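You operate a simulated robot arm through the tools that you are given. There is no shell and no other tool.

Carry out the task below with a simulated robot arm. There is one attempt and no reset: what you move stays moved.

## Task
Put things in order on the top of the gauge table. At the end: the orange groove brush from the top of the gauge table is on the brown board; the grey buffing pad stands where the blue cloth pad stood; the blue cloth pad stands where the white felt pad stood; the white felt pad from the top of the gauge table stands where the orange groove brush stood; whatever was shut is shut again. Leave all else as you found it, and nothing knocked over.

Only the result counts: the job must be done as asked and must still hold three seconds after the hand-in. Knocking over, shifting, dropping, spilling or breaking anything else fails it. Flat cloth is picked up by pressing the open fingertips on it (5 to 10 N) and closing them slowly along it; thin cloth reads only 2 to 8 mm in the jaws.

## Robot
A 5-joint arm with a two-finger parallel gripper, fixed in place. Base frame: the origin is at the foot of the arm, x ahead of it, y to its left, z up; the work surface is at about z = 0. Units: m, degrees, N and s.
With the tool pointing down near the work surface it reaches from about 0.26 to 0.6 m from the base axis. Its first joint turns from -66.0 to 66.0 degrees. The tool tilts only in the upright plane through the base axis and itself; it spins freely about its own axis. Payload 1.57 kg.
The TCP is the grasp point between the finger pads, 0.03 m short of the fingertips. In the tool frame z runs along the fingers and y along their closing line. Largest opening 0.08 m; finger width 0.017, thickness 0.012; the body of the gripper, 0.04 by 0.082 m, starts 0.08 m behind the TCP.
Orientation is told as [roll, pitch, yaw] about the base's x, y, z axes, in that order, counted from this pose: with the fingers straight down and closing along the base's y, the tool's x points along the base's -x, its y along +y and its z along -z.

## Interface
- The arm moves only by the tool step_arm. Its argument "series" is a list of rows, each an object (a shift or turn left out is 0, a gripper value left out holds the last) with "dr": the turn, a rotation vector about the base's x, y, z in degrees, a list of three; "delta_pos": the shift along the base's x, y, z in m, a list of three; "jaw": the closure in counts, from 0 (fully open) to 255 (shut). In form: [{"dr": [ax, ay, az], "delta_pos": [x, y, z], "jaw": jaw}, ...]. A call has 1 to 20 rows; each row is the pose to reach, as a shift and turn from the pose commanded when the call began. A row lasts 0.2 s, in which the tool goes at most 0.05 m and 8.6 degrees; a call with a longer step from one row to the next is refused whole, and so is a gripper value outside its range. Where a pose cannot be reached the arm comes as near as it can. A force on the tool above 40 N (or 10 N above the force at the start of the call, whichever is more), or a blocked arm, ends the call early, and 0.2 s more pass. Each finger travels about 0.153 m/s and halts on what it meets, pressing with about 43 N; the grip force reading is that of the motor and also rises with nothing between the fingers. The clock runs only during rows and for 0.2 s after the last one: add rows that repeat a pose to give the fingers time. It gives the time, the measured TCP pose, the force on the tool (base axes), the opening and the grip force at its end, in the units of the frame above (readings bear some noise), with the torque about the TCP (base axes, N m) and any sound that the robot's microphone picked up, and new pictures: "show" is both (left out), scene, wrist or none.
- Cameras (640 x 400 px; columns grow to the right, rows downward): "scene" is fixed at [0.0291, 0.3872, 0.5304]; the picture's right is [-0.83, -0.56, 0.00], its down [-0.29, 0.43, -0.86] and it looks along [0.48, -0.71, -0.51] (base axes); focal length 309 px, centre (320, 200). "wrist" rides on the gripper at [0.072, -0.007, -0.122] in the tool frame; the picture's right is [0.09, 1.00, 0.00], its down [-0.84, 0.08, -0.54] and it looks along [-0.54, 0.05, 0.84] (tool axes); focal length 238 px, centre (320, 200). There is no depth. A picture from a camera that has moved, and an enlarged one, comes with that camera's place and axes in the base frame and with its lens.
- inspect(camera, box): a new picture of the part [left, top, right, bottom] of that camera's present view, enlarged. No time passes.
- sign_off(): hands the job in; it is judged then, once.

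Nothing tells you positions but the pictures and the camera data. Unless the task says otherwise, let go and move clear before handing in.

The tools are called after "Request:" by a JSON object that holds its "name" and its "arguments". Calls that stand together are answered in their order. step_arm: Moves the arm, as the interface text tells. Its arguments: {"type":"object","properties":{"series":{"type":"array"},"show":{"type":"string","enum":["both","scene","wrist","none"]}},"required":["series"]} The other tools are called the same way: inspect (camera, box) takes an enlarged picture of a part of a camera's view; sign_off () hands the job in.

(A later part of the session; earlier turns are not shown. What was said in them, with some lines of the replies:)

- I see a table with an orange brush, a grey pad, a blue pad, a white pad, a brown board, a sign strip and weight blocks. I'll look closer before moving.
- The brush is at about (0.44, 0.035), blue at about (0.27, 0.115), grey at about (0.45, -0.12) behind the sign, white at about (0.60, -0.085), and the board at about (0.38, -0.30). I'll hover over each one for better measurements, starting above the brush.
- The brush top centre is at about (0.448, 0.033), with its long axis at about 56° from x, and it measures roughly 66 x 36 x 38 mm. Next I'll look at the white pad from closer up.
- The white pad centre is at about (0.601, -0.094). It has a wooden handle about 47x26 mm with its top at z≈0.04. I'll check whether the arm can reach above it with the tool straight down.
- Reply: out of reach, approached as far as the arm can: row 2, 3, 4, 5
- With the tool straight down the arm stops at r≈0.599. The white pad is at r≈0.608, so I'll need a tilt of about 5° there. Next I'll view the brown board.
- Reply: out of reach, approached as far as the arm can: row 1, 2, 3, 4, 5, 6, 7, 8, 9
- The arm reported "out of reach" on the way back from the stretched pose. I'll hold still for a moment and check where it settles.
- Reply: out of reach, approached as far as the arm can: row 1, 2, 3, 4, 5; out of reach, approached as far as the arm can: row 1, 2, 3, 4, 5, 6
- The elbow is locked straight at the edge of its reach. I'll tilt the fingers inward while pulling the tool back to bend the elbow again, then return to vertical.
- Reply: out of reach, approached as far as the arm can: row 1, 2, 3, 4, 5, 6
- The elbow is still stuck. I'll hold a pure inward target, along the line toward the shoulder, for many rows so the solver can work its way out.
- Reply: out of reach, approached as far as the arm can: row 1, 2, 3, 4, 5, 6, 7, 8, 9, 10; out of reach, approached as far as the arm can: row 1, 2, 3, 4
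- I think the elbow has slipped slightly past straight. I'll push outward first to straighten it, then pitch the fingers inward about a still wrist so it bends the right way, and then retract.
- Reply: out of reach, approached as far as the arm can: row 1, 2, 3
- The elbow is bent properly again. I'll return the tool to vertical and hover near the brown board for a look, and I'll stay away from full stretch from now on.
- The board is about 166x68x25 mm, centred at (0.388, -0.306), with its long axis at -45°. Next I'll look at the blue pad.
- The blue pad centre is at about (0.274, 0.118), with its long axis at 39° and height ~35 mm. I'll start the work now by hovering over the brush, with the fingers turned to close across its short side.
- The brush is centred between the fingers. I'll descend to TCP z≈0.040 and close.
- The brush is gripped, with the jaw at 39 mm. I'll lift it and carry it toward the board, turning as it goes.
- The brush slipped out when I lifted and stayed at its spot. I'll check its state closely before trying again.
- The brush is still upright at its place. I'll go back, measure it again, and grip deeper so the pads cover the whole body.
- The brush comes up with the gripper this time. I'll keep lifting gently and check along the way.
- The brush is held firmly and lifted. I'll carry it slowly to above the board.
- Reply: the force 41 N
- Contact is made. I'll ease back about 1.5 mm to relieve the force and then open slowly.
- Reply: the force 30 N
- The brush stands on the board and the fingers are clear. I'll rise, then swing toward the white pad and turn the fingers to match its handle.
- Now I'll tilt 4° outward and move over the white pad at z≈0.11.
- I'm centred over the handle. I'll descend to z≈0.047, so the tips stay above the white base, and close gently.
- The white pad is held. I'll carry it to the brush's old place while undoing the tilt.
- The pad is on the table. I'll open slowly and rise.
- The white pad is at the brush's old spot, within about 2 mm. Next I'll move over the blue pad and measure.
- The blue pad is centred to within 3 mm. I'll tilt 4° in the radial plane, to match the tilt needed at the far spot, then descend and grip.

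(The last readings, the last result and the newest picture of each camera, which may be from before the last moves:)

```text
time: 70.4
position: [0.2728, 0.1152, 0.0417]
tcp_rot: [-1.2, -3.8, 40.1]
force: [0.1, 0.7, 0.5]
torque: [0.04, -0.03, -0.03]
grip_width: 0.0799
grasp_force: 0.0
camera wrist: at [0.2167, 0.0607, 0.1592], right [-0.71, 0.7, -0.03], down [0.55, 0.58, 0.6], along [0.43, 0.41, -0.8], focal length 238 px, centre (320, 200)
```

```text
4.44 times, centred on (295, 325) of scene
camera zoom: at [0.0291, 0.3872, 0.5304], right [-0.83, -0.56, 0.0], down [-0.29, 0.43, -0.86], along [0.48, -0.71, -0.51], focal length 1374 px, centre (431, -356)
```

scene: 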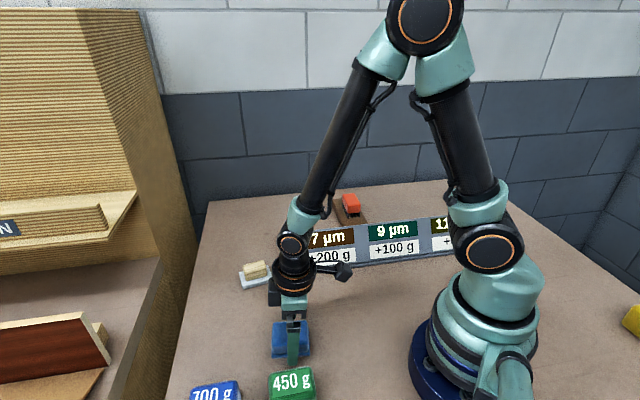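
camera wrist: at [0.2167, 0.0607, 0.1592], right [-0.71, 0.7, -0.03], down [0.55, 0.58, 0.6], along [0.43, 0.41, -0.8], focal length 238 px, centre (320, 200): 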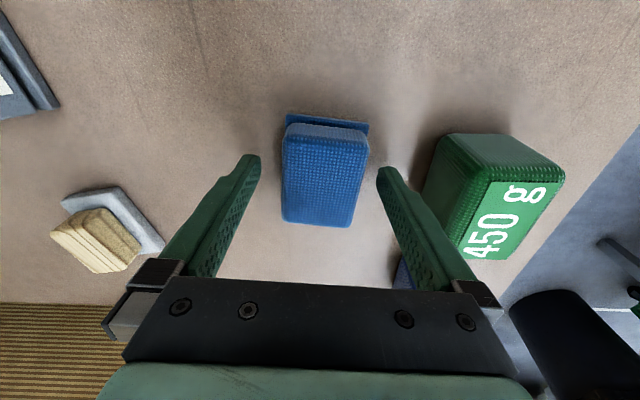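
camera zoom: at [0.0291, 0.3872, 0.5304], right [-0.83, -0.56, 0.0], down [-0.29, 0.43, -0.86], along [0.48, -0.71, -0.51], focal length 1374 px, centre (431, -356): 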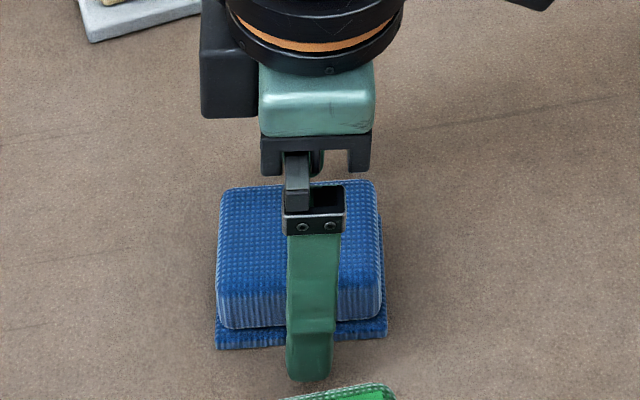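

Request:
{"name": "step_arm", "arguments": {"series": [{"delta_pos": [0, 0, 0.0015], "jaw": 30}, {"delta_pos": [0, 0, 0.0015], "jaw": 60}, {"delta_pos": [0, 0, 0.0015], "jaw": 90}, {"delta_pos": [0, 0, 0.0015], "jaw": 130}, {"delta_pos": [0, 0, 0.0015], "jaw": 255}, {"delta_pos": [0, 0, 0.0015], "jaw": 255}, {"delta_pos": [0, 0, 0.0015], "jaw": 255}]}}

Request:
{"name": "inspect", "arguments": {"camera": "scene", "box": [245, 280, 345, 370]}}

```text
time: 72.0
position: [0.2743, 0.1171, 0.0442]
tcp_rot: [-1.3, -3.9, 40.1]
force: [-0.9, 0.4, 4.8]
torque: [0.13, 0.07, -0.03]
grip_width: 0.0499
grasp_force: 42.3
camera wrist: at [0.2169, 0.0611, 0.1612], right [-0.71, 0.7, -0.03], down [0.55, 0.58, 0.6], along [0.44, 0.41, -0.8], focal length 238 px, centre (320, 200)
```

scene: 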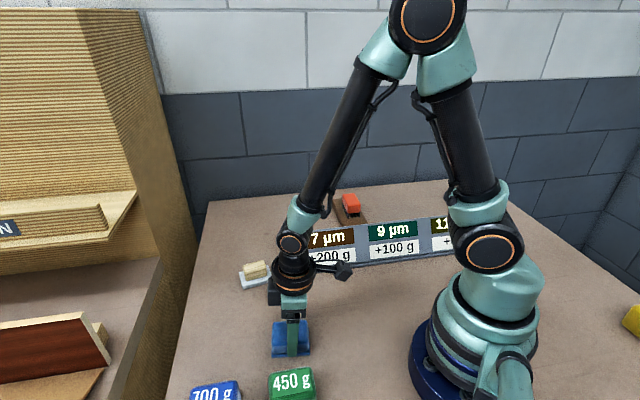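
wrist: 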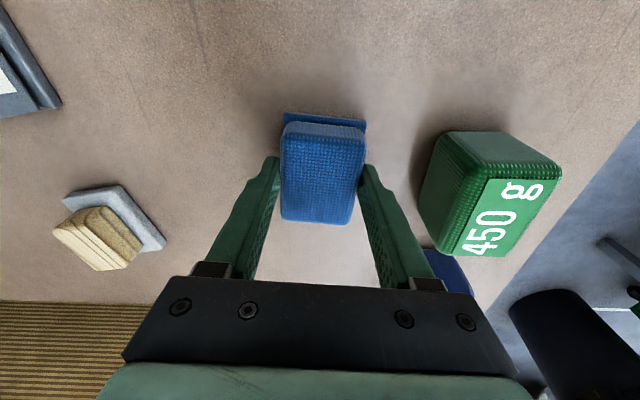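

```text
4.44 times, centred on (295, 325) of scene
camera zoom: at [0.0291, 0.3871, 0.5304], right [-0.83, -0.56, 0.0], down [-0.29, 0.43, -0.86], along [0.48, -0.71, -0.51], focal length 1374 px, centre (431, -356)
```

zoom: 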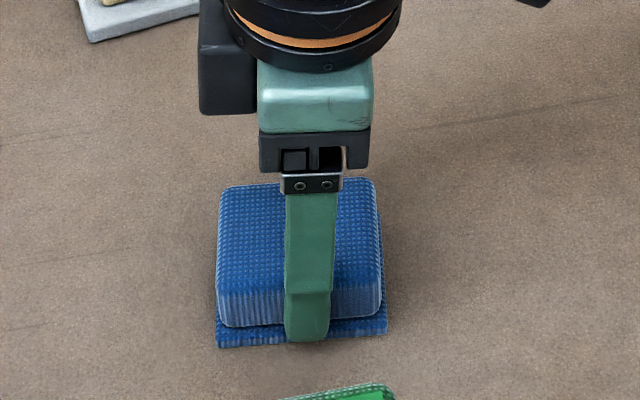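

The blue pad is gripped. I'll lift it slowly.

Request:
{"name": "step_arm", "arguments": {"series": [{"delta_pos": [0, 0, 0.003]}, {"delta_pos": [0, 0, 0.008]}, {"delta_pos": [0, 0, 0.014]}, {"delta_pos": [0, 0, 0.022]}, {"delta_pos": [0, 0, 0.032]}, {"delta_pos": [0, 0, 0.042]}, {"delta_pos": [0, 0, 0.054]}, {"delta_pos": [0, 0, 0.066]}, {"delta_pos": [0, 0, 0.075]}, {"delta_pos": [0, 0, 0.078]}]}}

```text
time: 74.2
position: [0.2752, 0.116, 0.1254]
tcp_rot: [-1.2, -3.8, 40.0]
force: [0.6, 0.1, -0.4]
torque: [0.02, -0.01, 0.01]
grip_width: 0.0496
grasp_force: 43.3
camera wrist: at [0.2181, 0.0616, 0.2418], right [-0.71, 0.7, -0.03], down [0.55, 0.58, 0.6], along [0.43, 0.41, -0.8], focal length 238 px, centre (320, 200)
```

scene: 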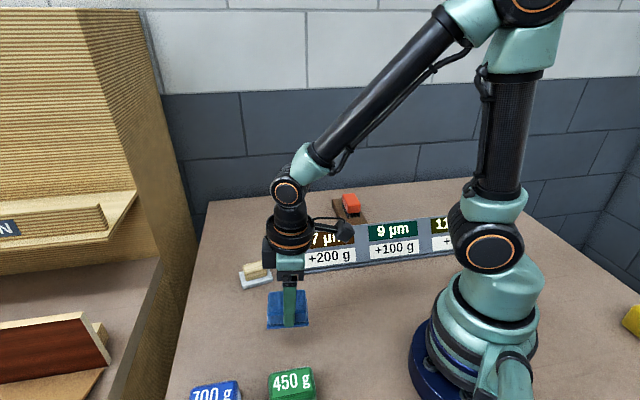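
wrist: 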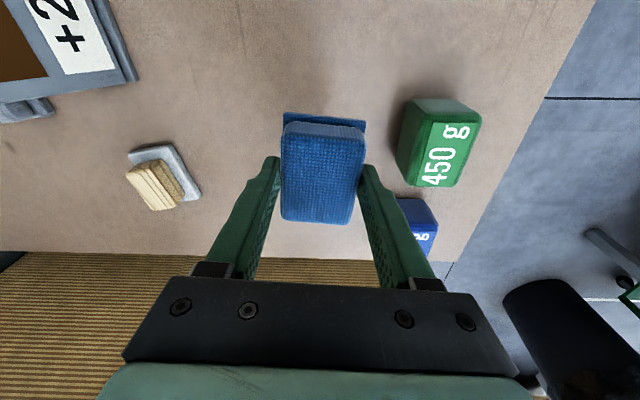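

The blue pad is held firmly. I'll carry it toward the far spot, keeping the tilt in the radial plane as the azimuth changes.

Request:
{"name": "step_arm", "arguments": {"series": [{"dr": [0, 0, -0.6], "delta_pos": [0.0033, -0.0021, 0.0]}, {"dr": [0, 0, -2.1], "delta_pos": [0.0114, -0.0074, 0.0]}, {"dr": [0, 0, -4.1], "delta_pos": [0.0229, -0.0148, 0.0]}, {"dr": [0, 0, -6.5], "delta_pos": [0.0376, -0.0243, 0.0]}, {"dr": [0, 0, -9.0], "delta_pos": [0.0539, -0.0349, 0.0]}, {"dr": [0, 0, -11.5], "delta_pos": [0.0719, -0.0465, 0.0]}, {"dr": [0, 0, -14.05], "delta_pos": [0.0914, -0.0592, 0.0]}, {"dr": [0, 0, -16.3], "delta_pos": [0.111, -0.0718, 0.0]}, {"dr": [0, 0, -18.4], "delta_pos": [0.1306, -0.0845, 0.0]}, {"dr": [0, 0, -20.3], "delta_pos": [0.1502, -0.0972, 0.0]}, {"dr": [0, 0, -22.1], "delta_pos": [0.1698, -0.1099, 0.0]}, {"dr": [0, 0, -23.7], "delta_pos": [0.1894, -0.1226, 0.0]}, {"dr": [0, 0, -25.1], "delta_pos": [0.209, -0.1352, 0.0]}, {"dr": [0, 0, -26.5], "delta_pos": [0.2286, -0.1479, -0.003]}, {"dr": [0, 0, -27.7], "delta_pos": [0.2482, -0.1606, -0.006]}, {"dr": [0, 0, -28.9], "delta_pos": [0.2678, -0.1733, -0.009]}, {"dr": [0, 0, -29.9], "delta_pos": [0.28, -0.181, -0.012]}, {"dr": [0, 0, -29.9], "delta_pos": [0.2874, -0.1859, -0.012]}, {"dr": [0, 0, -29.9], "delta_pos": [0.2874, -0.1859, -0.012]}]}}

```text
time: 78.2
position: [0.5624, -0.0703, 0.1108]
tcp_rot: [-1.1, -3.9, 10.1]
force: [0.2, -0.8, -0.2]
torque: [0.02, -0.03, -0.02]
grip_width: 0.0498
grasp_force: 42.4
camera wrist: at [0.4862, -0.0879, 0.228], right [-0.26, 0.96, -0.03], down [0.77, 0.23, 0.6], along [0.58, 0.14, -0.8], focal length 238 px, centre (320, 200)
```

scene: 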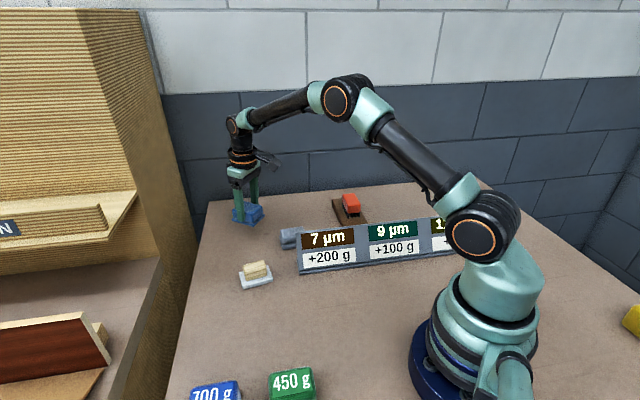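
wrist: 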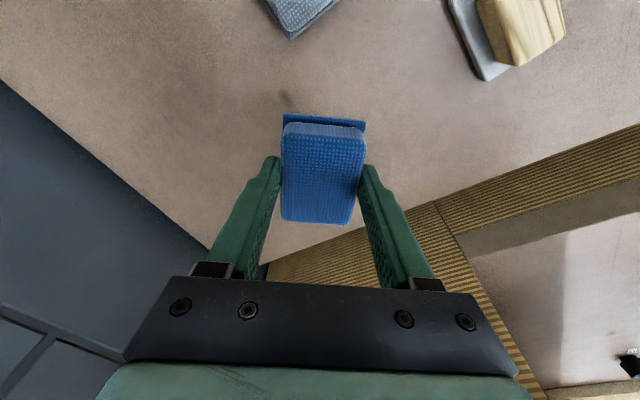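

Request:
{"name": "step_arm", "arguments": {"series": [{"dr": [-0.346, 0.043, 4.99]}, {"dr": [-0.832, 0.103, 11.97]}, {"dr": [-1.317, 0.163, 18.95]}, {"dr": [-1.802, 0.224, 25.94]}, {"dr": [-2.217, 0.275, 31.92]}, {"dr": [-2.425, 0.302, 34.9]}, {"dr": [-2.425, 0.302, 34.9]}], "show": "none"}}

Request:
{"name": "step_arm", "arguments": {"series": [{"dr": [0, 0, -0.3], "delta_pos": [0.005, -0.003, 0.0]}, {"dr": [0, 0, -0.8], "delta_pos": [0.015, -0.01, -0.005]}, {"dr": [0, 0, -1.3], "delta_pos": [0.027, -0.017, -0.012]}, {"dr": [0, 0, -1.7], "delta_pos": [0.036, -0.023, -0.02]}, {"dr": [0, 0, -1.9], "delta_pos": [0.0392, -0.025, -0.03]}, {"dr": [0, 0, -1.9], "delta_pos": [0.0392, -0.025, -0.03]}]}}

```text
time: 79.8
position: [0.562, -0.0692, 0.1115]
tcp_rot: [-3.2, -2.5, 45.2]
force: [-0.4, 0.4, 0.3]
torque: [0.0, -0.04, -0.01]
grip_width: 0.0495
grasp_force: 43.2
```

```text
time: 81.2
position: [0.603, -0.0949, 0.0815]
tcp_rot: [-3.1, -2.5, 43.3]
force: [-0.2, 0.0, -0.5]
torque: [-0.02, 0.03, -0.04]
grip_width: 0.0495
grasp_force: 43.4
camera wrist: at [0.5472, -0.148, 0.201], right [-0.75, 0.66, -0.06], down [0.52, 0.64, 0.57], along [0.42, 0.4, -0.82], focal length 238 px, centre (320, 200)
```

scene: 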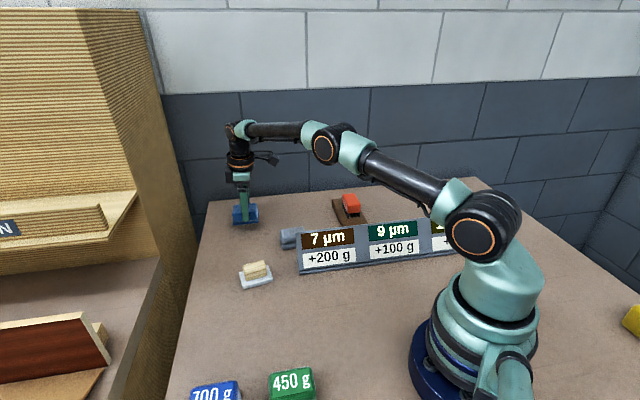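
wrist: 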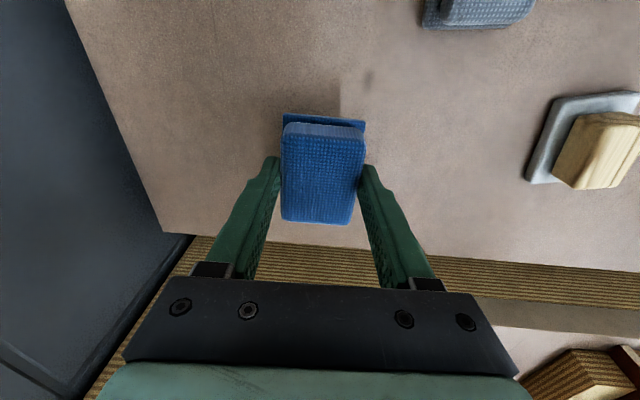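

Request:
{"name": "step_arm", "arguments": {"series": [{"delta_pos": [-0.001, 0, -0.008]}, {"delta_pos": [-0.002, 0, -0.018]}, {"delta_pos": [-0.002, 0, -0.026]}, {"delta_pos": [-0.002, 0, -0.03]}, {"delta_pos": [-0.002, 0, -0.032]}, {"delta_pos": [-0.002, 0, -0.032]}], "show": "none"}}

Request:
{"name": "inspect", "arguments": {"camera": "scene", "box": [215, 190, 285, 250]}}

```text
time: 82.6
position: [0.6009, -0.094, 0.05]
tcp_rot: [-3.2, -2.6, 43.2]
force: [1.1, -0.7, -0.9]
torque: [0.03, 0.0, 0.01]
grip_width: 0.0499
grasp_force: 43.4
```

```text
6.67 times, centred on (250, 220) of scene
camera zoom: at [0.0291, 0.3872, 0.5304], right [-0.83, -0.56, 0.0], down [-0.29, 0.43, -0.86], along [0.48, -0.71, -0.51], focal length 2060 px, centre (787, 67)
```

zoom: 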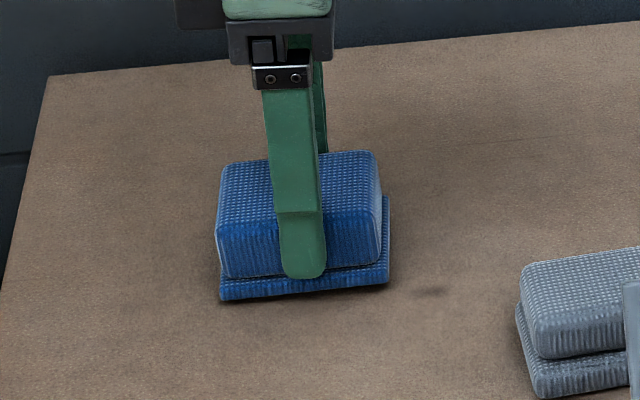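

Request:
{"name": "step_arm", "arguments": {"series": [{"delta_pos": [0, 0, -0.001]}, {"delta_pos": [0, 0, -0.002]}, {"delta_pos": [0, 0, -0.003]}], "show": "none"}}

```text
time: 83.4
position: [0.6008, -0.0939, 0.0476]
tcp_rot: [-3.2, -2.5, 43.3]
force: [-0.6, 0.4, -0.5]
torque: [-0.01, 0.03, 0.0]
grip_width: 0.05
grasp_force: 43.3
```

Request:
{"name": "step_arm", "arguments": {"series": [{"delta_pos": [0, 0, -0.001]}, {"delta_pos": [0, 0, -0.002]}], "show": "none"}}

```text
time: 84.0
position: [0.6013, -0.0941, 0.0469]
tcp_rot: [-3.3, -2.5, 43.3]
force: [-2.4, 1.7, 8.9]
torque: [0.46, 0.07, 0.2]
grip_width: 0.0496
grasp_force: 42.8
```

Contact. I'll release gently.

Request:
{"name": "step_arm", "arguments": {"series": [{"jaw": 92}, {"jaw": 87}, {"jaw": 80}, {"jaw": 65}, {"jaw": 40}, {"jaw": 20}, {"jaw": 20}], "show": "wrist"}}

Request:
{"name": "inspect", "arguments": {"camera": "scene", "box": [215, 190, 285, 250]}}

```text
time: 85.6
position: [0.6015, -0.0953, 0.0449]
tcp_rot: [-3.2, -2.5, 43.2]
force: [0.0, -0.1, 0.3]
torque: [0.02, -0.02, 0.0]
grip_width: 0.0737
grasp_force: 0.1
camera wrist: at [0.5451, -0.1478, 0.1641], right [-0.75, 0.66, -0.06], down [0.52, 0.64, 0.57], along [0.42, 0.4, -0.82], focal length 238 px, centre (320, 200)
```

wrist: 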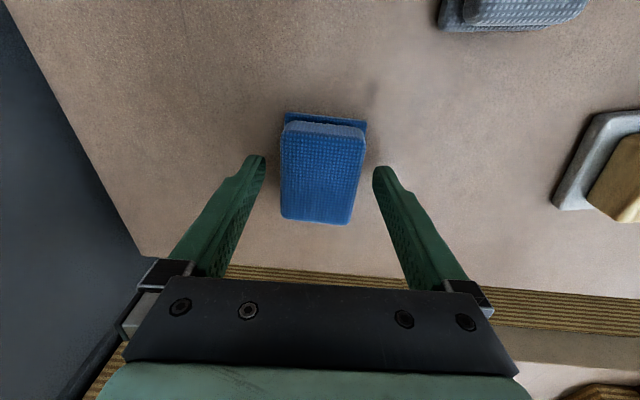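

```text
6.67 times, centred on (250, 220) of scene
camera zoom: at [0.0291, 0.3872, 0.5304], right [-0.83, -0.56, 0.0], down [-0.29, 0.43, -0.86], along [0.48, -0.71, -0.51], focal length 2060 px, centre (787, 67)
```

zoom: 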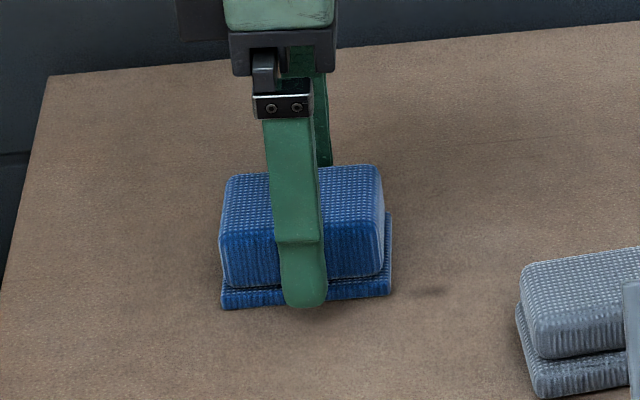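

The blue pad sits flat at the white pad's old place. I'll rise and check it.

Request:
{"name": "step_arm", "arguments": {"series": [{"delta_pos": [0, 0, 0.012]}, {"delta_pos": [0, 0, 0.03], "jaw": 0}, {"delta_pos": [0, 0, 0.055]}, {"delta_pos": [0, 0, 0.064]}, {"delta_pos": [0, 0, 0.064]}], "show": "none"}}

Request:
{"name": "inspect", "arguments": {"camera": "wrist", "box": [230, 80, 410, 220]}}

Request:
{"name": "inspect", "arguments": {"camera": "scene", "box": [215, 190, 285, 250]}}

```text
time: 86.8
position: [0.5992, -0.0945, 0.1094]
tcp_rot: [-3.2, -2.5, 43.2]
force: [0.4, -0.1, 0.0]
torque: [0.0, 0.0, 0.0]
grip_width: 0.0802
grasp_force: 0.2
```

```text
2.86 times, centred on (320, 150) of wrist
camera zoom: at [0.5443, -0.1474, 0.2288], right [-0.75, 0.66, -0.06], down [0.52, 0.64, 0.57], along [0.42, 0.4, -0.82], focal length 681 px, centre (320, 343)
```

zoom: 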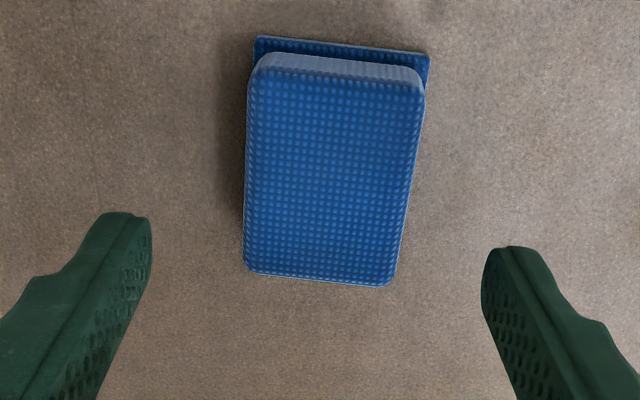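

```text
6.67 times, centred on (250, 220) of scene
camera zoom: at [0.0291, 0.3872, 0.5304], right [-0.83, -0.56, 0.0], down [-0.29, 0.43, -0.86], along [0.48, -0.71, -0.51], focal length 2060 px, centre (787, 67)
```

zoom: 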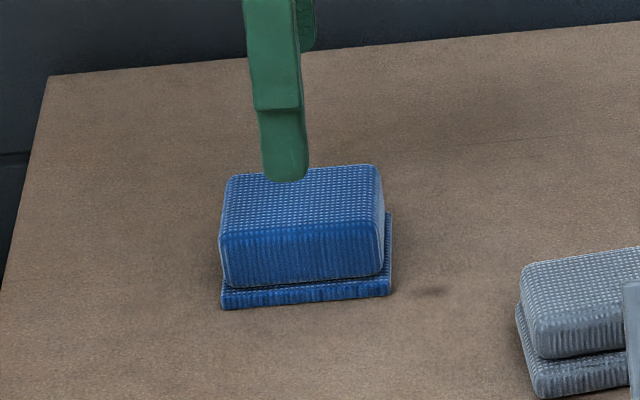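

The blue pad matches the white pad's old footprint. I'll retract, undo the tilt, and hover over the grey pad.

Request:
{"name": "step_arm", "arguments": {"series": [{"delta_pos": [-0.015, -0.002, 0.005]}, {"dr": [0.16, 0.99, 0], "delta_pos": [-0.035, -0.006, 0.012]}, {"dr": [0.31, 1.98, 0], "delta_pos": [-0.06, -0.01, 0.02]}, {"dr": [0.47, 2.96, 0], "delta_pos": [-0.085, -0.015, 0.028]}, {"dr": [0.626, 3.951, 0], "delta_pos": [-0.11, -0.02, 0.03]}, {"dr": [0.626, 3.951, 0], "delta_pos": [-0.13, -0.024, 0.03]}, {"dr": [0.626, 3.951, 0], "delta_pos": [-0.1405, -0.0251, 0.03]}, {"dr": [0.626, 3.951, 0], "delta_pos": [-0.1405, -0.0251, 0.03]}]}}

Request:
{"name": "inspect", "arguments": {"camera": "wrist", "box": [220, 40, 440, 200]}}

```text
time: 88.6
position: [0.4598, -0.1197, 0.1371]
tcp_rot: [-0.1, 0.0, 43.2]
force: [1.1, 0.2, -0.5]
torque: [0.04, 0.01, 0.0]
grip_width: 0.08
grasp_force: 0.0
camera wrist: at [0.4123, -0.1739, 0.2599], right [-0.75, 0.66, 0.0], down [0.56, 0.63, 0.54], along [0.36, 0.41, -0.84], focal length 238 px, centre (320, 200)
```

scene: 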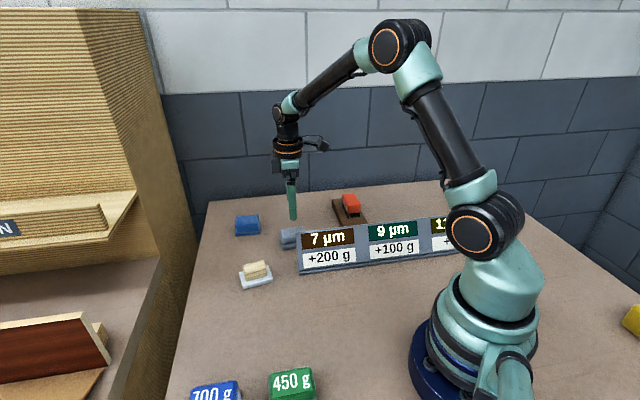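
wrist: 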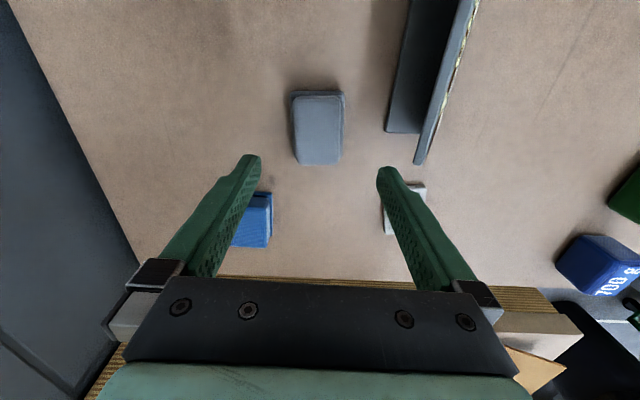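

```text
2.50 times, centred on (330, 120) of wrist
camera zoom: at [0.4123, -0.1739, 0.2599], right [-0.75, 0.66, 0.0], down [0.56, 0.63, 0.54], along [0.36, 0.41, -0.84], focal length 596 px, centre (295, 400)
```

zoom: 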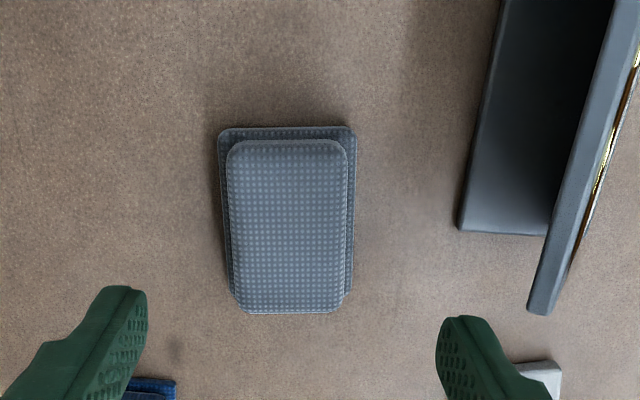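

The grey pad's centre is about 4 mm off and it is turned 5° relative to the tool. I'll correct that, descend between the pad and the sign with the jaw slightly narrowed, and grip.

Request:
{"name": "step_arm", "arguments": {"series": [{"dr": [0, 0, 2.6], "delta_pos": [0.0005, -0.0041, 0.0], "jaw": 25}, {"dr": [0, 0, 5.2], "delta_pos": [0.0005, -0.0041, -0.01]}, {"dr": [0, 0, 5.2], "delta_pos": [0.0005, -0.0041, -0.035]}, {"dr": [0, 0, 5.2], "delta_pos": [0.0005, -0.0041, -0.06]}, {"dr": [0, 0, 5.2], "delta_pos": [0.0005, -0.0041, -0.082]}, {"dr": [0, 0, 5.2], "delta_pos": [0.0005, -0.0041, -0.092]}, {"dr": [0, 0, 5.2], "delta_pos": [0.0005, -0.0041, -0.094]}, {"dr": [0, 0, 5.2], "delta_pos": [0.0005, -0.0041, -0.094]}]}}

Request:
{"name": "inspect", "arguments": {"camera": "scene", "box": [255, 200, 325, 260]}}

```text
time: 90.4
position: [0.4605, -0.1243, 0.043]
tcp_rot: [-0.1, 0.1, 48.4]
force: [-0.3, -0.7, 0.0]
torque: [0.03, -0.01, 0.01]
grip_width: 0.0722
grasp_force: 0.0
camera wrist: at [0.4181, -0.1831, 0.1658], right [-0.81, 0.59, 0.0], down [0.5, 0.68, 0.54], along [0.32, 0.44, -0.84], focal length 238 px, centre (320, 200)
```

scene: 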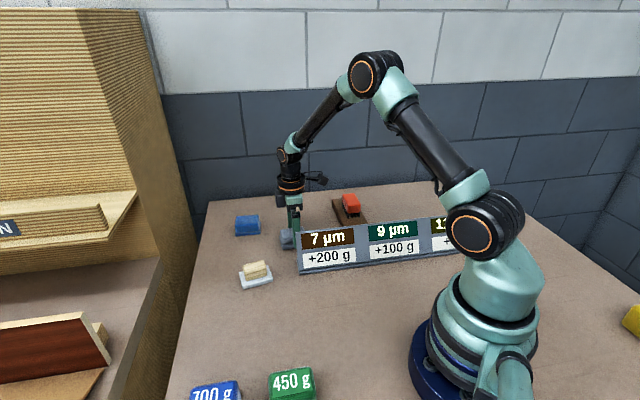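
wrist: 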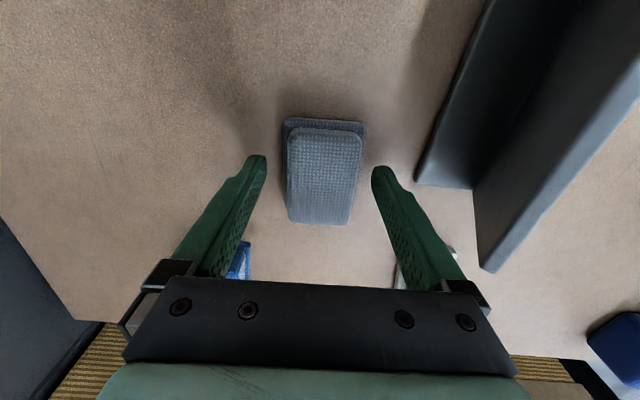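

```text
6.67 times, centred on (290, 230) of scene
camera zoom: at [0.0291, 0.3872, 0.5304], right [-0.83, -0.56, 0.0], down [-0.29, 0.43, -0.86], along [0.48, -0.71, -0.51], focal length 2060 px, centre (520, 0)
```

zoom: 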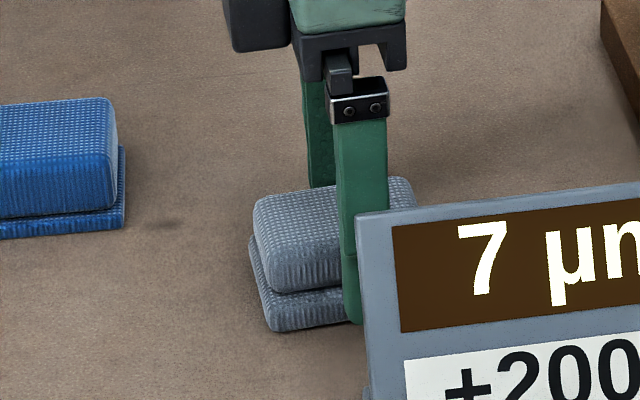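

Request:
{"name": "inspect", "arguments": {"camera": "scene", "box": [276, 222, 312, 254]}}

Request:
{"name": "inspect", "arguments": {"camera": "wrist", "box": [240, 100, 420, 240]}}

```text
12.50 times, centred on (294, 238) of scene
camera zoom: at [0.0291, 0.3872, 0.5304], right [-0.83, -0.56, 0.0], down [-0.29, 0.43, -0.86], along [0.48, -0.71, -0.51], focal length 3864 px, centre (645, -275)
```

zoom: 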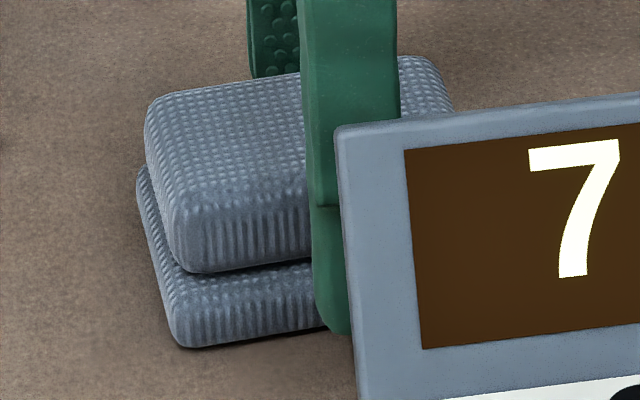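

```text
2.86 times, centred on (330, 170) of wrist
camera zoom: at [0.4181, -0.1831, 0.1658], right [-0.81, 0.59, 0.0], down [0.5, 0.68, 0.54], along [0.32, 0.44, -0.84], focal length 681 px, centre (291, 286)
```

zoom: 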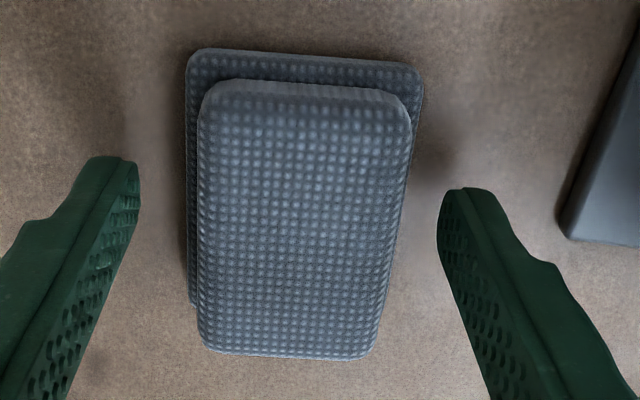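

Request:
{"name": "step_arm", "arguments": {"series": [{"delta_pos": [0, 0, 0.0035], "jaw": 25}, {"delta_pos": [0, 0, 0.0035], "jaw": 60}, {"delta_pos": [0, 0, 0.0035], "jaw": 90}, {"delta_pos": [0, 0, 0.0035], "jaw": 130}, {"delta_pos": [0, 0, 0.0035], "jaw": 255}, {"delta_pos": [0, 0, 0.0035], "jaw": 255}, {"delta_pos": [0, 0, 0.0035], "jaw": 255}], "show": "wrist"}}

Request:
{"name": "inspect", "arguments": {"camera": "scene", "box": [276, 222, 312, 254]}}

```text
time: 92.0
position: [0.4591, -0.1239, 0.0464]
tcp_rot: [0.0, 0.0, 48.4]
force: [0.2, 0.3, 2.4]
torque: [-0.02, 0.0, 0.04]
grip_width: 0.0437
grasp_force: 42.8
camera wrist: at [0.4181, -0.1827, 0.17], right [-0.81, 0.59, 0.0], down [0.5, 0.68, 0.54], along [0.32, 0.44, -0.84], focal length 238 px, centre (320, 200)
```

wrist: 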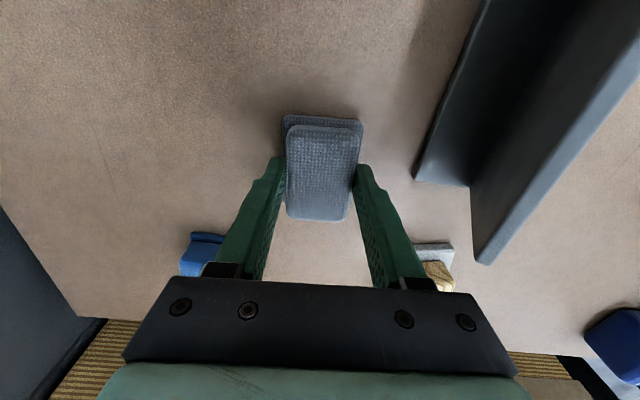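

```text
12.50 times, centred on (294, 238) of scene
camera zoom: at [0.0291, 0.3872, 0.5304], right [-0.83, -0.56, 0.0], down [-0.29, 0.43, -0.86], along [0.48, -0.71, -0.51], focal length 3864 px, centre (645, -275)
```

zoom: 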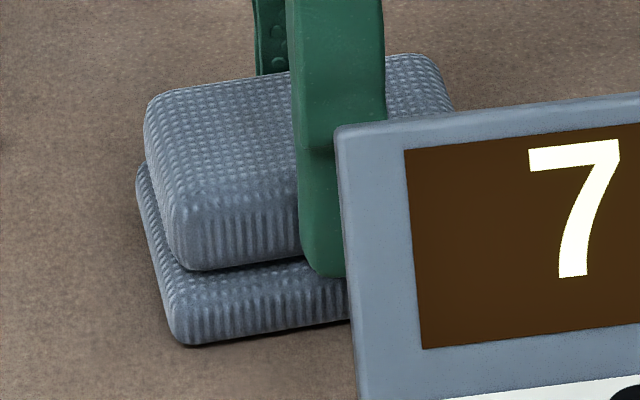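

The grey pad's body is gripped. I'll lift it straight up slowly, clear of the sign.

Request:
{"name": "step_arm", "arguments": {"series": [{"delta_pos": [0, 0, 0.003]}, {"delta_pos": [0, 0, 0.008]}, {"delta_pos": [0, 0, 0.014]}, {"delta_pos": [0, 0, 0.022]}, {"delta_pos": [0, 0, 0.032]}, {"delta_pos": [0, 0, 0.044]}, {"delta_pos": [0, 0, 0.057]}, {"delta_pos": [0, 0, 0.07]}, {"delta_pos": [0, 0, 0.084]}, {"delta_pos": [0, 0, 0.098]}, {"delta_pos": [0, 0, 0.11]}, {"delta_pos": [0, 0, 0.12]}, {"delta_pos": [0, 0, 0.125]}, {"delta_pos": [0, 0, 0.125]}]}}

```text
time: 95.0
position: [0.4608, -0.1235, 0.1727]
tcp_rot: [0.0, -0.1, 48.5]
force: [-0.2, 0.5, -0.7]
torque: [0.01, 0.0, -0.01]
grip_width: 0.0438
grasp_force: 42.7
camera wrist: at [0.4187, -0.1829, 0.2955], right [-0.81, 0.59, 0.0], down [0.5, 0.68, 0.54], along [0.32, 0.44, -0.84], focal length 238 px, centre (320, 200)
```

scene: 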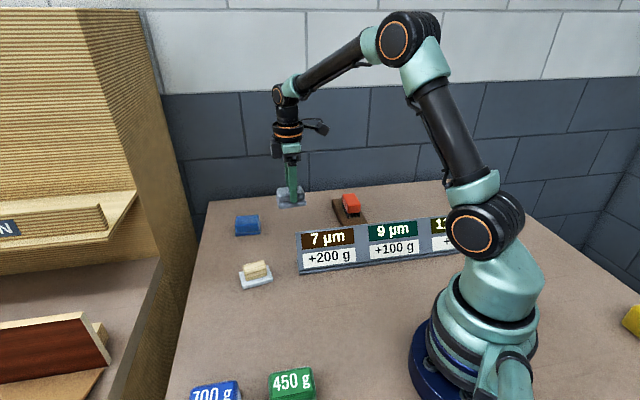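
wrist: 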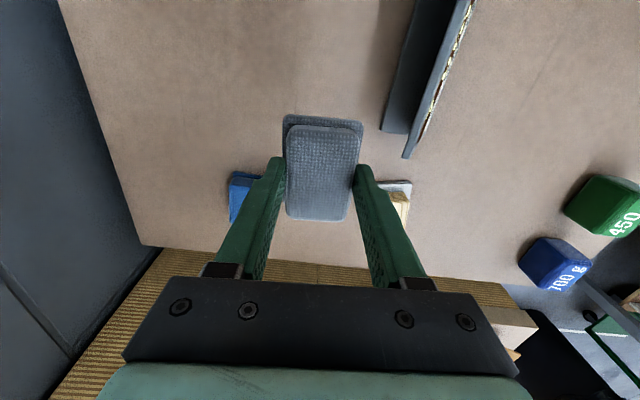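

Request:
{"name": "step_arm", "arguments": {"series": [{"delta_pos": [-0.001, 0.006, 0.002]}, {"delta_pos": [-0.004, 0.018, 0.003]}, {"delta_pos": [-0.008, 0.034, 0.004]}, {"delta_pos": [-0.012, 0.052, 0.004]}, {"dr": [0, 0, -1], "delta_pos": [-0.017, 0.07, 0.004]}, {"dr": [0, 0, -2], "delta_pos": [-0.022, 0.088, 0.004]}, {"dr": [0, 0, -3], "delta_pos": [-0.028, 0.106, 0.004]}, {"dr": [0, 0, -4], "delta_pos": [-0.036, 0.123, 0.004]}, {"dr": [0, 0, -5], "delta_pos": [-0.047, 0.137, 0.004]}, {"dr": [0, 0, -6], "delta_pos": [-0.06, 0.149, 0.003]}, {"dr": [0, 0, -7], "delta_pos": [-0.075, 0.16, 0.0]}, {"dr": [0, 0, -8], "delta_pos": [-0.091, 0.172, -0.005]}, {"dr": [0, 0, -8.4], "delta_pos": [-0.107, 0.184, -0.012]}, {"dr": [0, 0, -8.4], "delta_pos": [-0.123, 0.196, -0.02]}, {"dr": [0, 0, -8.4], "delta_pos": [-0.139, 0.208, -0.03]}, {"dr": [0, 0, -8.4], "delta_pos": [-0.155, 0.22, -0.038]}, {"dr": [0, 0, -8.4], "delta_pos": [-0.17, 0.231, -0.045]}, {"dr": [0, 0, -8.4], "delta_pos": [-0.181, 0.238, -0.05]}, {"dr": [0, 0, -8.4], "delta_pos": [-0.185, 0.2408, -0.052]}, {"dr": [0, 0, -8.4], "delta_pos": [-0.185, 0.2408, -0.052]}]}}

```text
time: 99.2
position: [0.275, 0.1166, 0.1186]
tcp_rot: [0.1, 0.0, 40.0]
force: [0.7, -0.2, 0.0]
torque: [0.02, -0.04, 0.0]
grip_width: 0.0439
grasp_force: 42.9
camera wrist: at [0.2249, 0.0648, 0.2409], right [-0.71, 0.7, 0.0], down [0.59, 0.6, 0.54], along [0.38, 0.39, -0.84], focal length 238 px, centre (320, 200)
```

scene: 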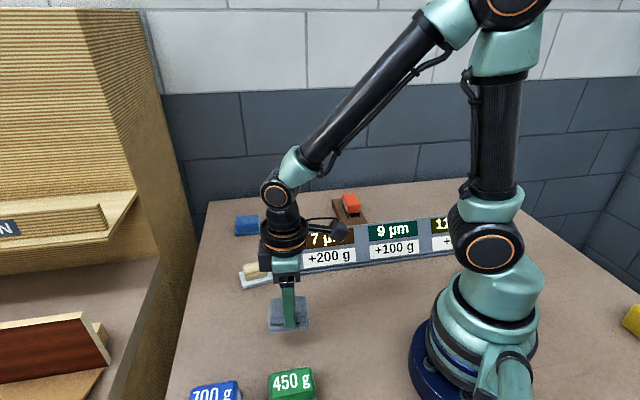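
wrist: 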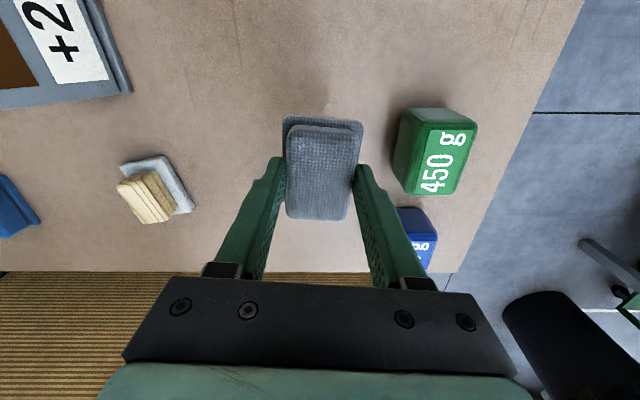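

I'm over the blue pad's old place. I'll lower the grey pad.

Request:
{"name": "step_arm", "arguments": {"series": [{"delta_pos": [0, 0.0003, -0.01]}, {"delta_pos": [0, 0.0005, -0.028]}, {"delta_pos": [0, 0.0005, -0.046]}, {"delta_pos": [0, 0.0005, -0.059]}, {"delta_pos": [0, 0.0005, -0.066]}, {"delta_pos": [0, 0.0005, -0.069]}, {"delta_pos": [0, 0.0005, -0.069]}], "show": "none"}}

Request:
{"name": "inspect", "arguments": {"camera": "scene", "box": [245, 280, 345, 370]}}

```text
time: 100.8
position: [0.276, 0.1167, 0.0513]
tcp_rot: [0.1, 0.0, 40.0]
force: [-0.2, -1.4, -0.2]
torque: [-0.02, -0.01, -0.03]
grip_width: 0.0439
grasp_force: 43.0
```

```text
4.44 times, centred on (295, 325) of scene
camera zoom: at [0.0291, 0.3872, 0.5304], right [-0.83, -0.56, 0.0], down [-0.29, 0.43, -0.86], along [0.48, -0.71, -0.51], focal length 1374 px, centre (431, -356)
```

zoom: 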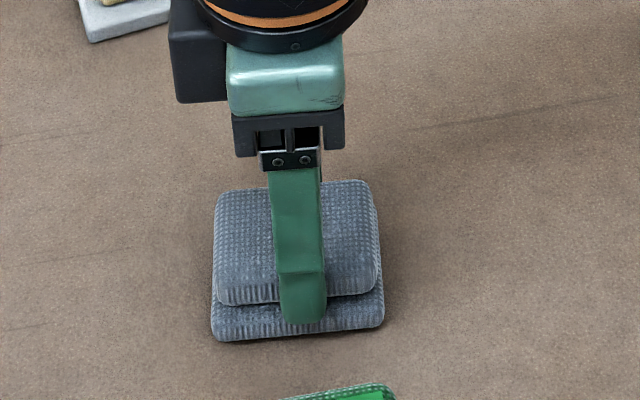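

Request:
{"name": "step_arm", "arguments": {"series": [{"delta_pos": [0.0005, 0, -0.0015]}, {"delta_pos": [0.0005, 0, -0.003]}], "show": "none"}}

```text
time: 101.4
position: [0.2761, 0.1174, 0.0486]
tcp_rot: [0.0, -0.1, 40.1]
force: [-0.4, -0.3, -0.9]
torque: [0.03, -0.01, -0.01]
grip_width: 0.0439
grasp_force: 43.1
```

Request:
{"name": "step_arm", "arguments": {"series": [{"delta_pos": [0, 0, -0.001]}, {"delta_pos": [0, 0, -0.002]}], "show": "none"}}

```text
time: 102.0
position: [0.2748, 0.1173, 0.0479]
tcp_rot: [0.0, -0.1, 39.9]
force: [-3.6, 3.7, 10.7]
torque: [0.12, 0.25, -0.06]
grip_width: 0.0439
grasp_force: 42.8
```

Request:
{"name": "step_arm", "arguments": {"series": [{"jaw": 111}, {"jaw": 106}, {"jaw": 98}, {"jaw": 80}, {"jaw": 55}, {"jaw": 35}, {"jaw": 35}], "show": "wrist"}}

Request:
{"name": "inspect", "arguments": {"camera": "scene", "box": [245, 280, 345, 370]}}

```text
time: 103.6
position: [0.2751, 0.1165, 0.0472]
tcp_rot: [0.0, 0.1, 40.0]
force: [-0.1, -0.3, 0.4]
torque: [-0.01, 0.04, -0.02]
grip_width: 0.0689
grasp_force: 0.0
camera wrist: at [0.2256, 0.065, 0.1696], right [-0.71, 0.7, 0.0], down [0.59, 0.6, 0.54], along [0.38, 0.39, -0.84], focal length 238 px, centre (320, 200)
```

wrist: 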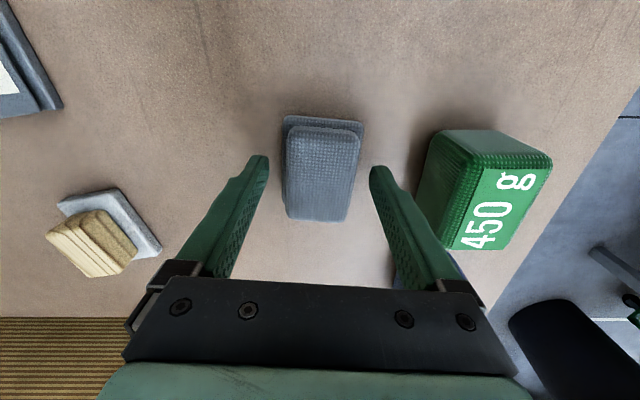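

```text
4.44 times, centred on (295, 325) of scene
camera zoom: at [0.0291, 0.3872, 0.5304], right [-0.83, -0.56, 0.0], down [-0.29, 0.43, -0.86], along [0.48, -0.71, -0.51], focal length 1374 px, centre (431, -356)
```

zoom: 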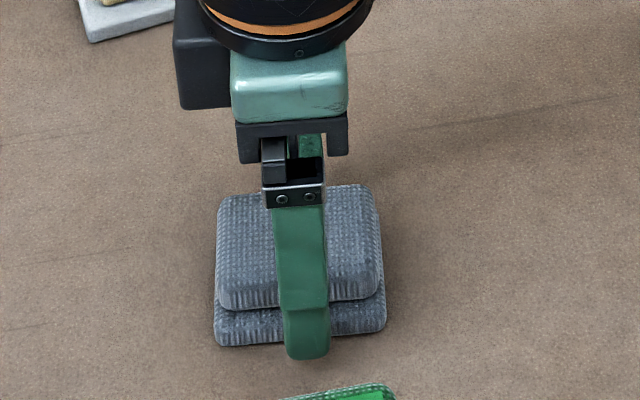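

The grey pad is flat on the blue pad's old spot. I'll rise clear, move to a neutral pose and check everything.

Request:
{"name": "step_arm", "arguments": {"series": [{"delta_pos": [0, 0, 0.012]}, {"delta_pos": [0, 0, 0.035]}, {"delta_pos": [0, 0, 0.07], "jaw": 0}, {"delta_pos": [0.01, 0, 0.11]}, {"delta_pos": [0.02, -0.01, 0.15]}, {"delta_pos": [0.04, -0.03, 0.19]}, {"dr": [0, 0, -8], "delta_pos": [0.05, -0.05, 0.22]}, {"dr": [0, 0, -16], "delta_pos": [0.06, -0.06, 0.25]}, {"dr": [0, 0, -24], "delta_pos": [0.06, -0.064, 0.258]}, {"dr": [0, 0, -32], "delta_pos": [0.06, -0.064, 0.258]}, {"dr": [0, 0, -40], "delta_pos": [0.06, -0.064, 0.258]}, {"dr": [0, 0, -40], "delta_pos": [0.06, -0.064, 0.258]}]}}

Request:
{"name": "inspect", "arguments": {"camera": "scene", "box": [200, 180, 460, 340]}}

Request:
{"name": "inspect", "arguments": {"camera": "scene", "box": [160, 280, 360, 400]}}

Request:
{"name": "inspect", "arguments": {"camera": "wrist", "box": [0, 0, 360, 260]}}

```text
time: 106.2
position: [0.3381, 0.054, 0.3053]
tcp_rot: [0.0, -0.1, -0.1]
force: [0.6, 0.6, -0.1]
torque: [-0.01, 0.01, -0.01]
grip_width: 0.08
grasp_force: 0.1
camera wrist: at [0.2657, 0.0475, 0.4272], right [-0.09, 1.0, 0.0], down [0.84, 0.07, 0.54], along [0.54, 0.05, -0.84], focal length 238 px, centre (320, 200)
```

scene: 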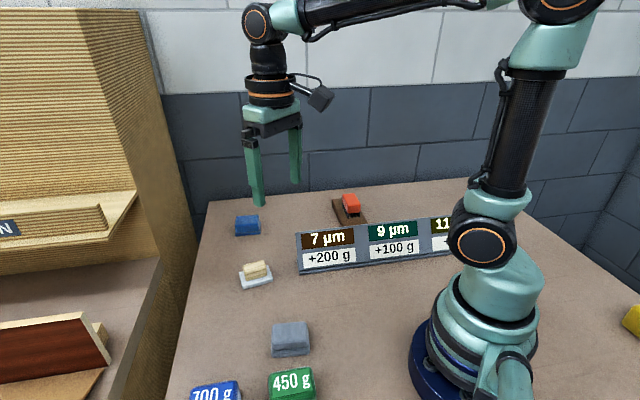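
wrist: 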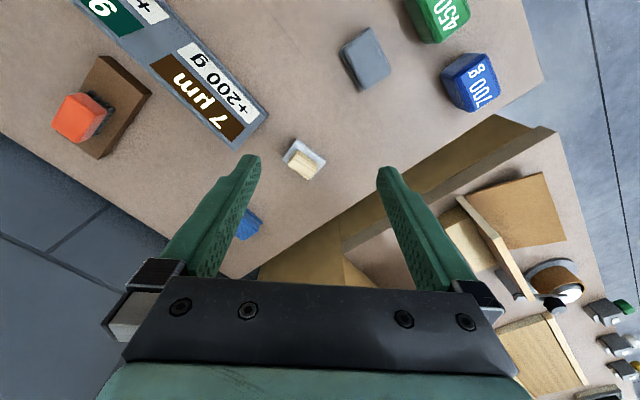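

```text
2.46 times, centred on (330, 260) of scene
camera zoom: at [0.0291, 0.3872, 0.5304], right [-0.83, -0.56, 0.0], down [-0.29, 0.43, -0.86], along [0.48, -0.71, -0.51], focal length 761 px, centre (295, 52)
```

zoom: 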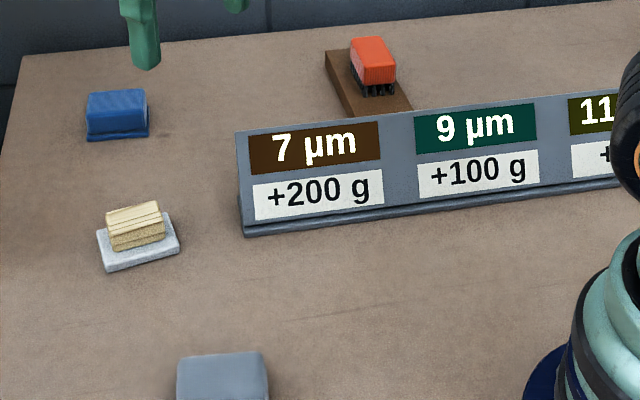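

```text
3.20 times, centred on (260, 340) of scene
camera zoom: at [0.0291, 0.3872, 0.5304], right [-0.83, -0.56, 0.0], down [-0.29, 0.43, -0.86], along [0.48, -0.71, -0.51], focal length 989 px, centre (512, -248)
```

zoom: 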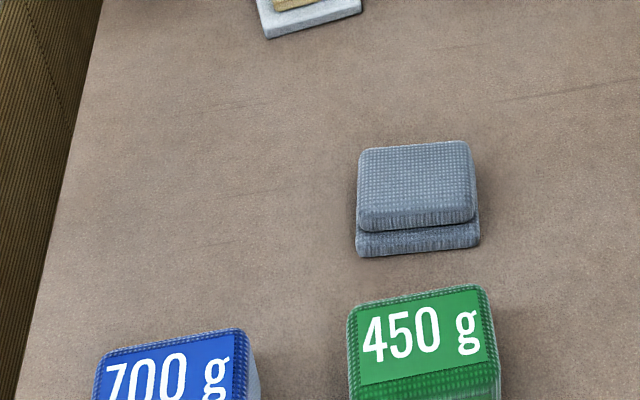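

```text
1.54 times, centred on (180, 130) of wrist
camera zoom: at [0.2657, 0.0475, 0.4272], right [-0.09, 1.0, 0.0], down [0.84, 0.07, 0.54], along [0.54, 0.05, -0.84], focal length 367 px, centre (535, 308)
```

zoom: 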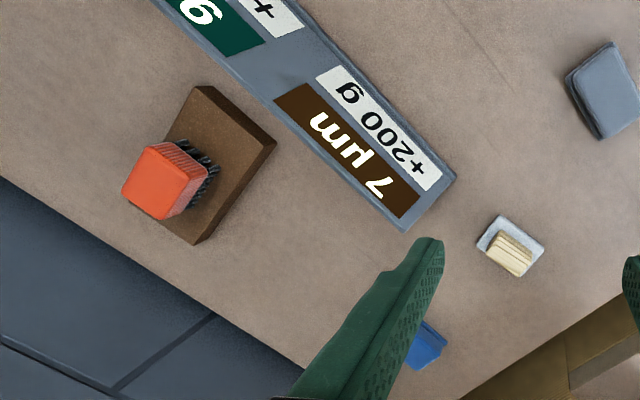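

All four items are where they were asked to be:
- The orange brush stands upright on the brown board.
- The white pad is at the brush's old spot.
- The blue pad is at the white pad's old spot.
- The grey pad is at the blue pad's old spot.

The sign, weights and board look unmoved, nothing had to be opened, and the arm is clear, so I'm handing in.

Request:
{"name": "sign_off", "arguments": {}}

```text
The job is handed in.
```

The gauge table is in the order you asked for, and I've handed the job in. I don't have the judging result.

| Item | Where it is now |
|---|---|
| Orange groove brush | Upright, near the middle of the brown board |
| White felt pad | Where the orange brush stood, within about 2–3 mm |
| Blue cloth pad | Where the white pad stood, within about 2–3 mm |
| Grey buffing pad | Where the blue pad stood, within about 2–3 mm |

- **Other items:** In the last pictures the sign, the weights and the board had not moved, and nothing was knocked over. I didn't open anything, so nothing needed shutting. The gripper is open and clear of the table.
- **Brush slip:** On the first try the brush slipped out of the fingers as I began to lift. It stayed upright and moved only about 2 mm. I gripped it lower and lifted more slowly, and it held.
- **Arm at full reach:** While I was checking the reach to the far pad, the arm locked at full stretch. I freed it without touching anything.
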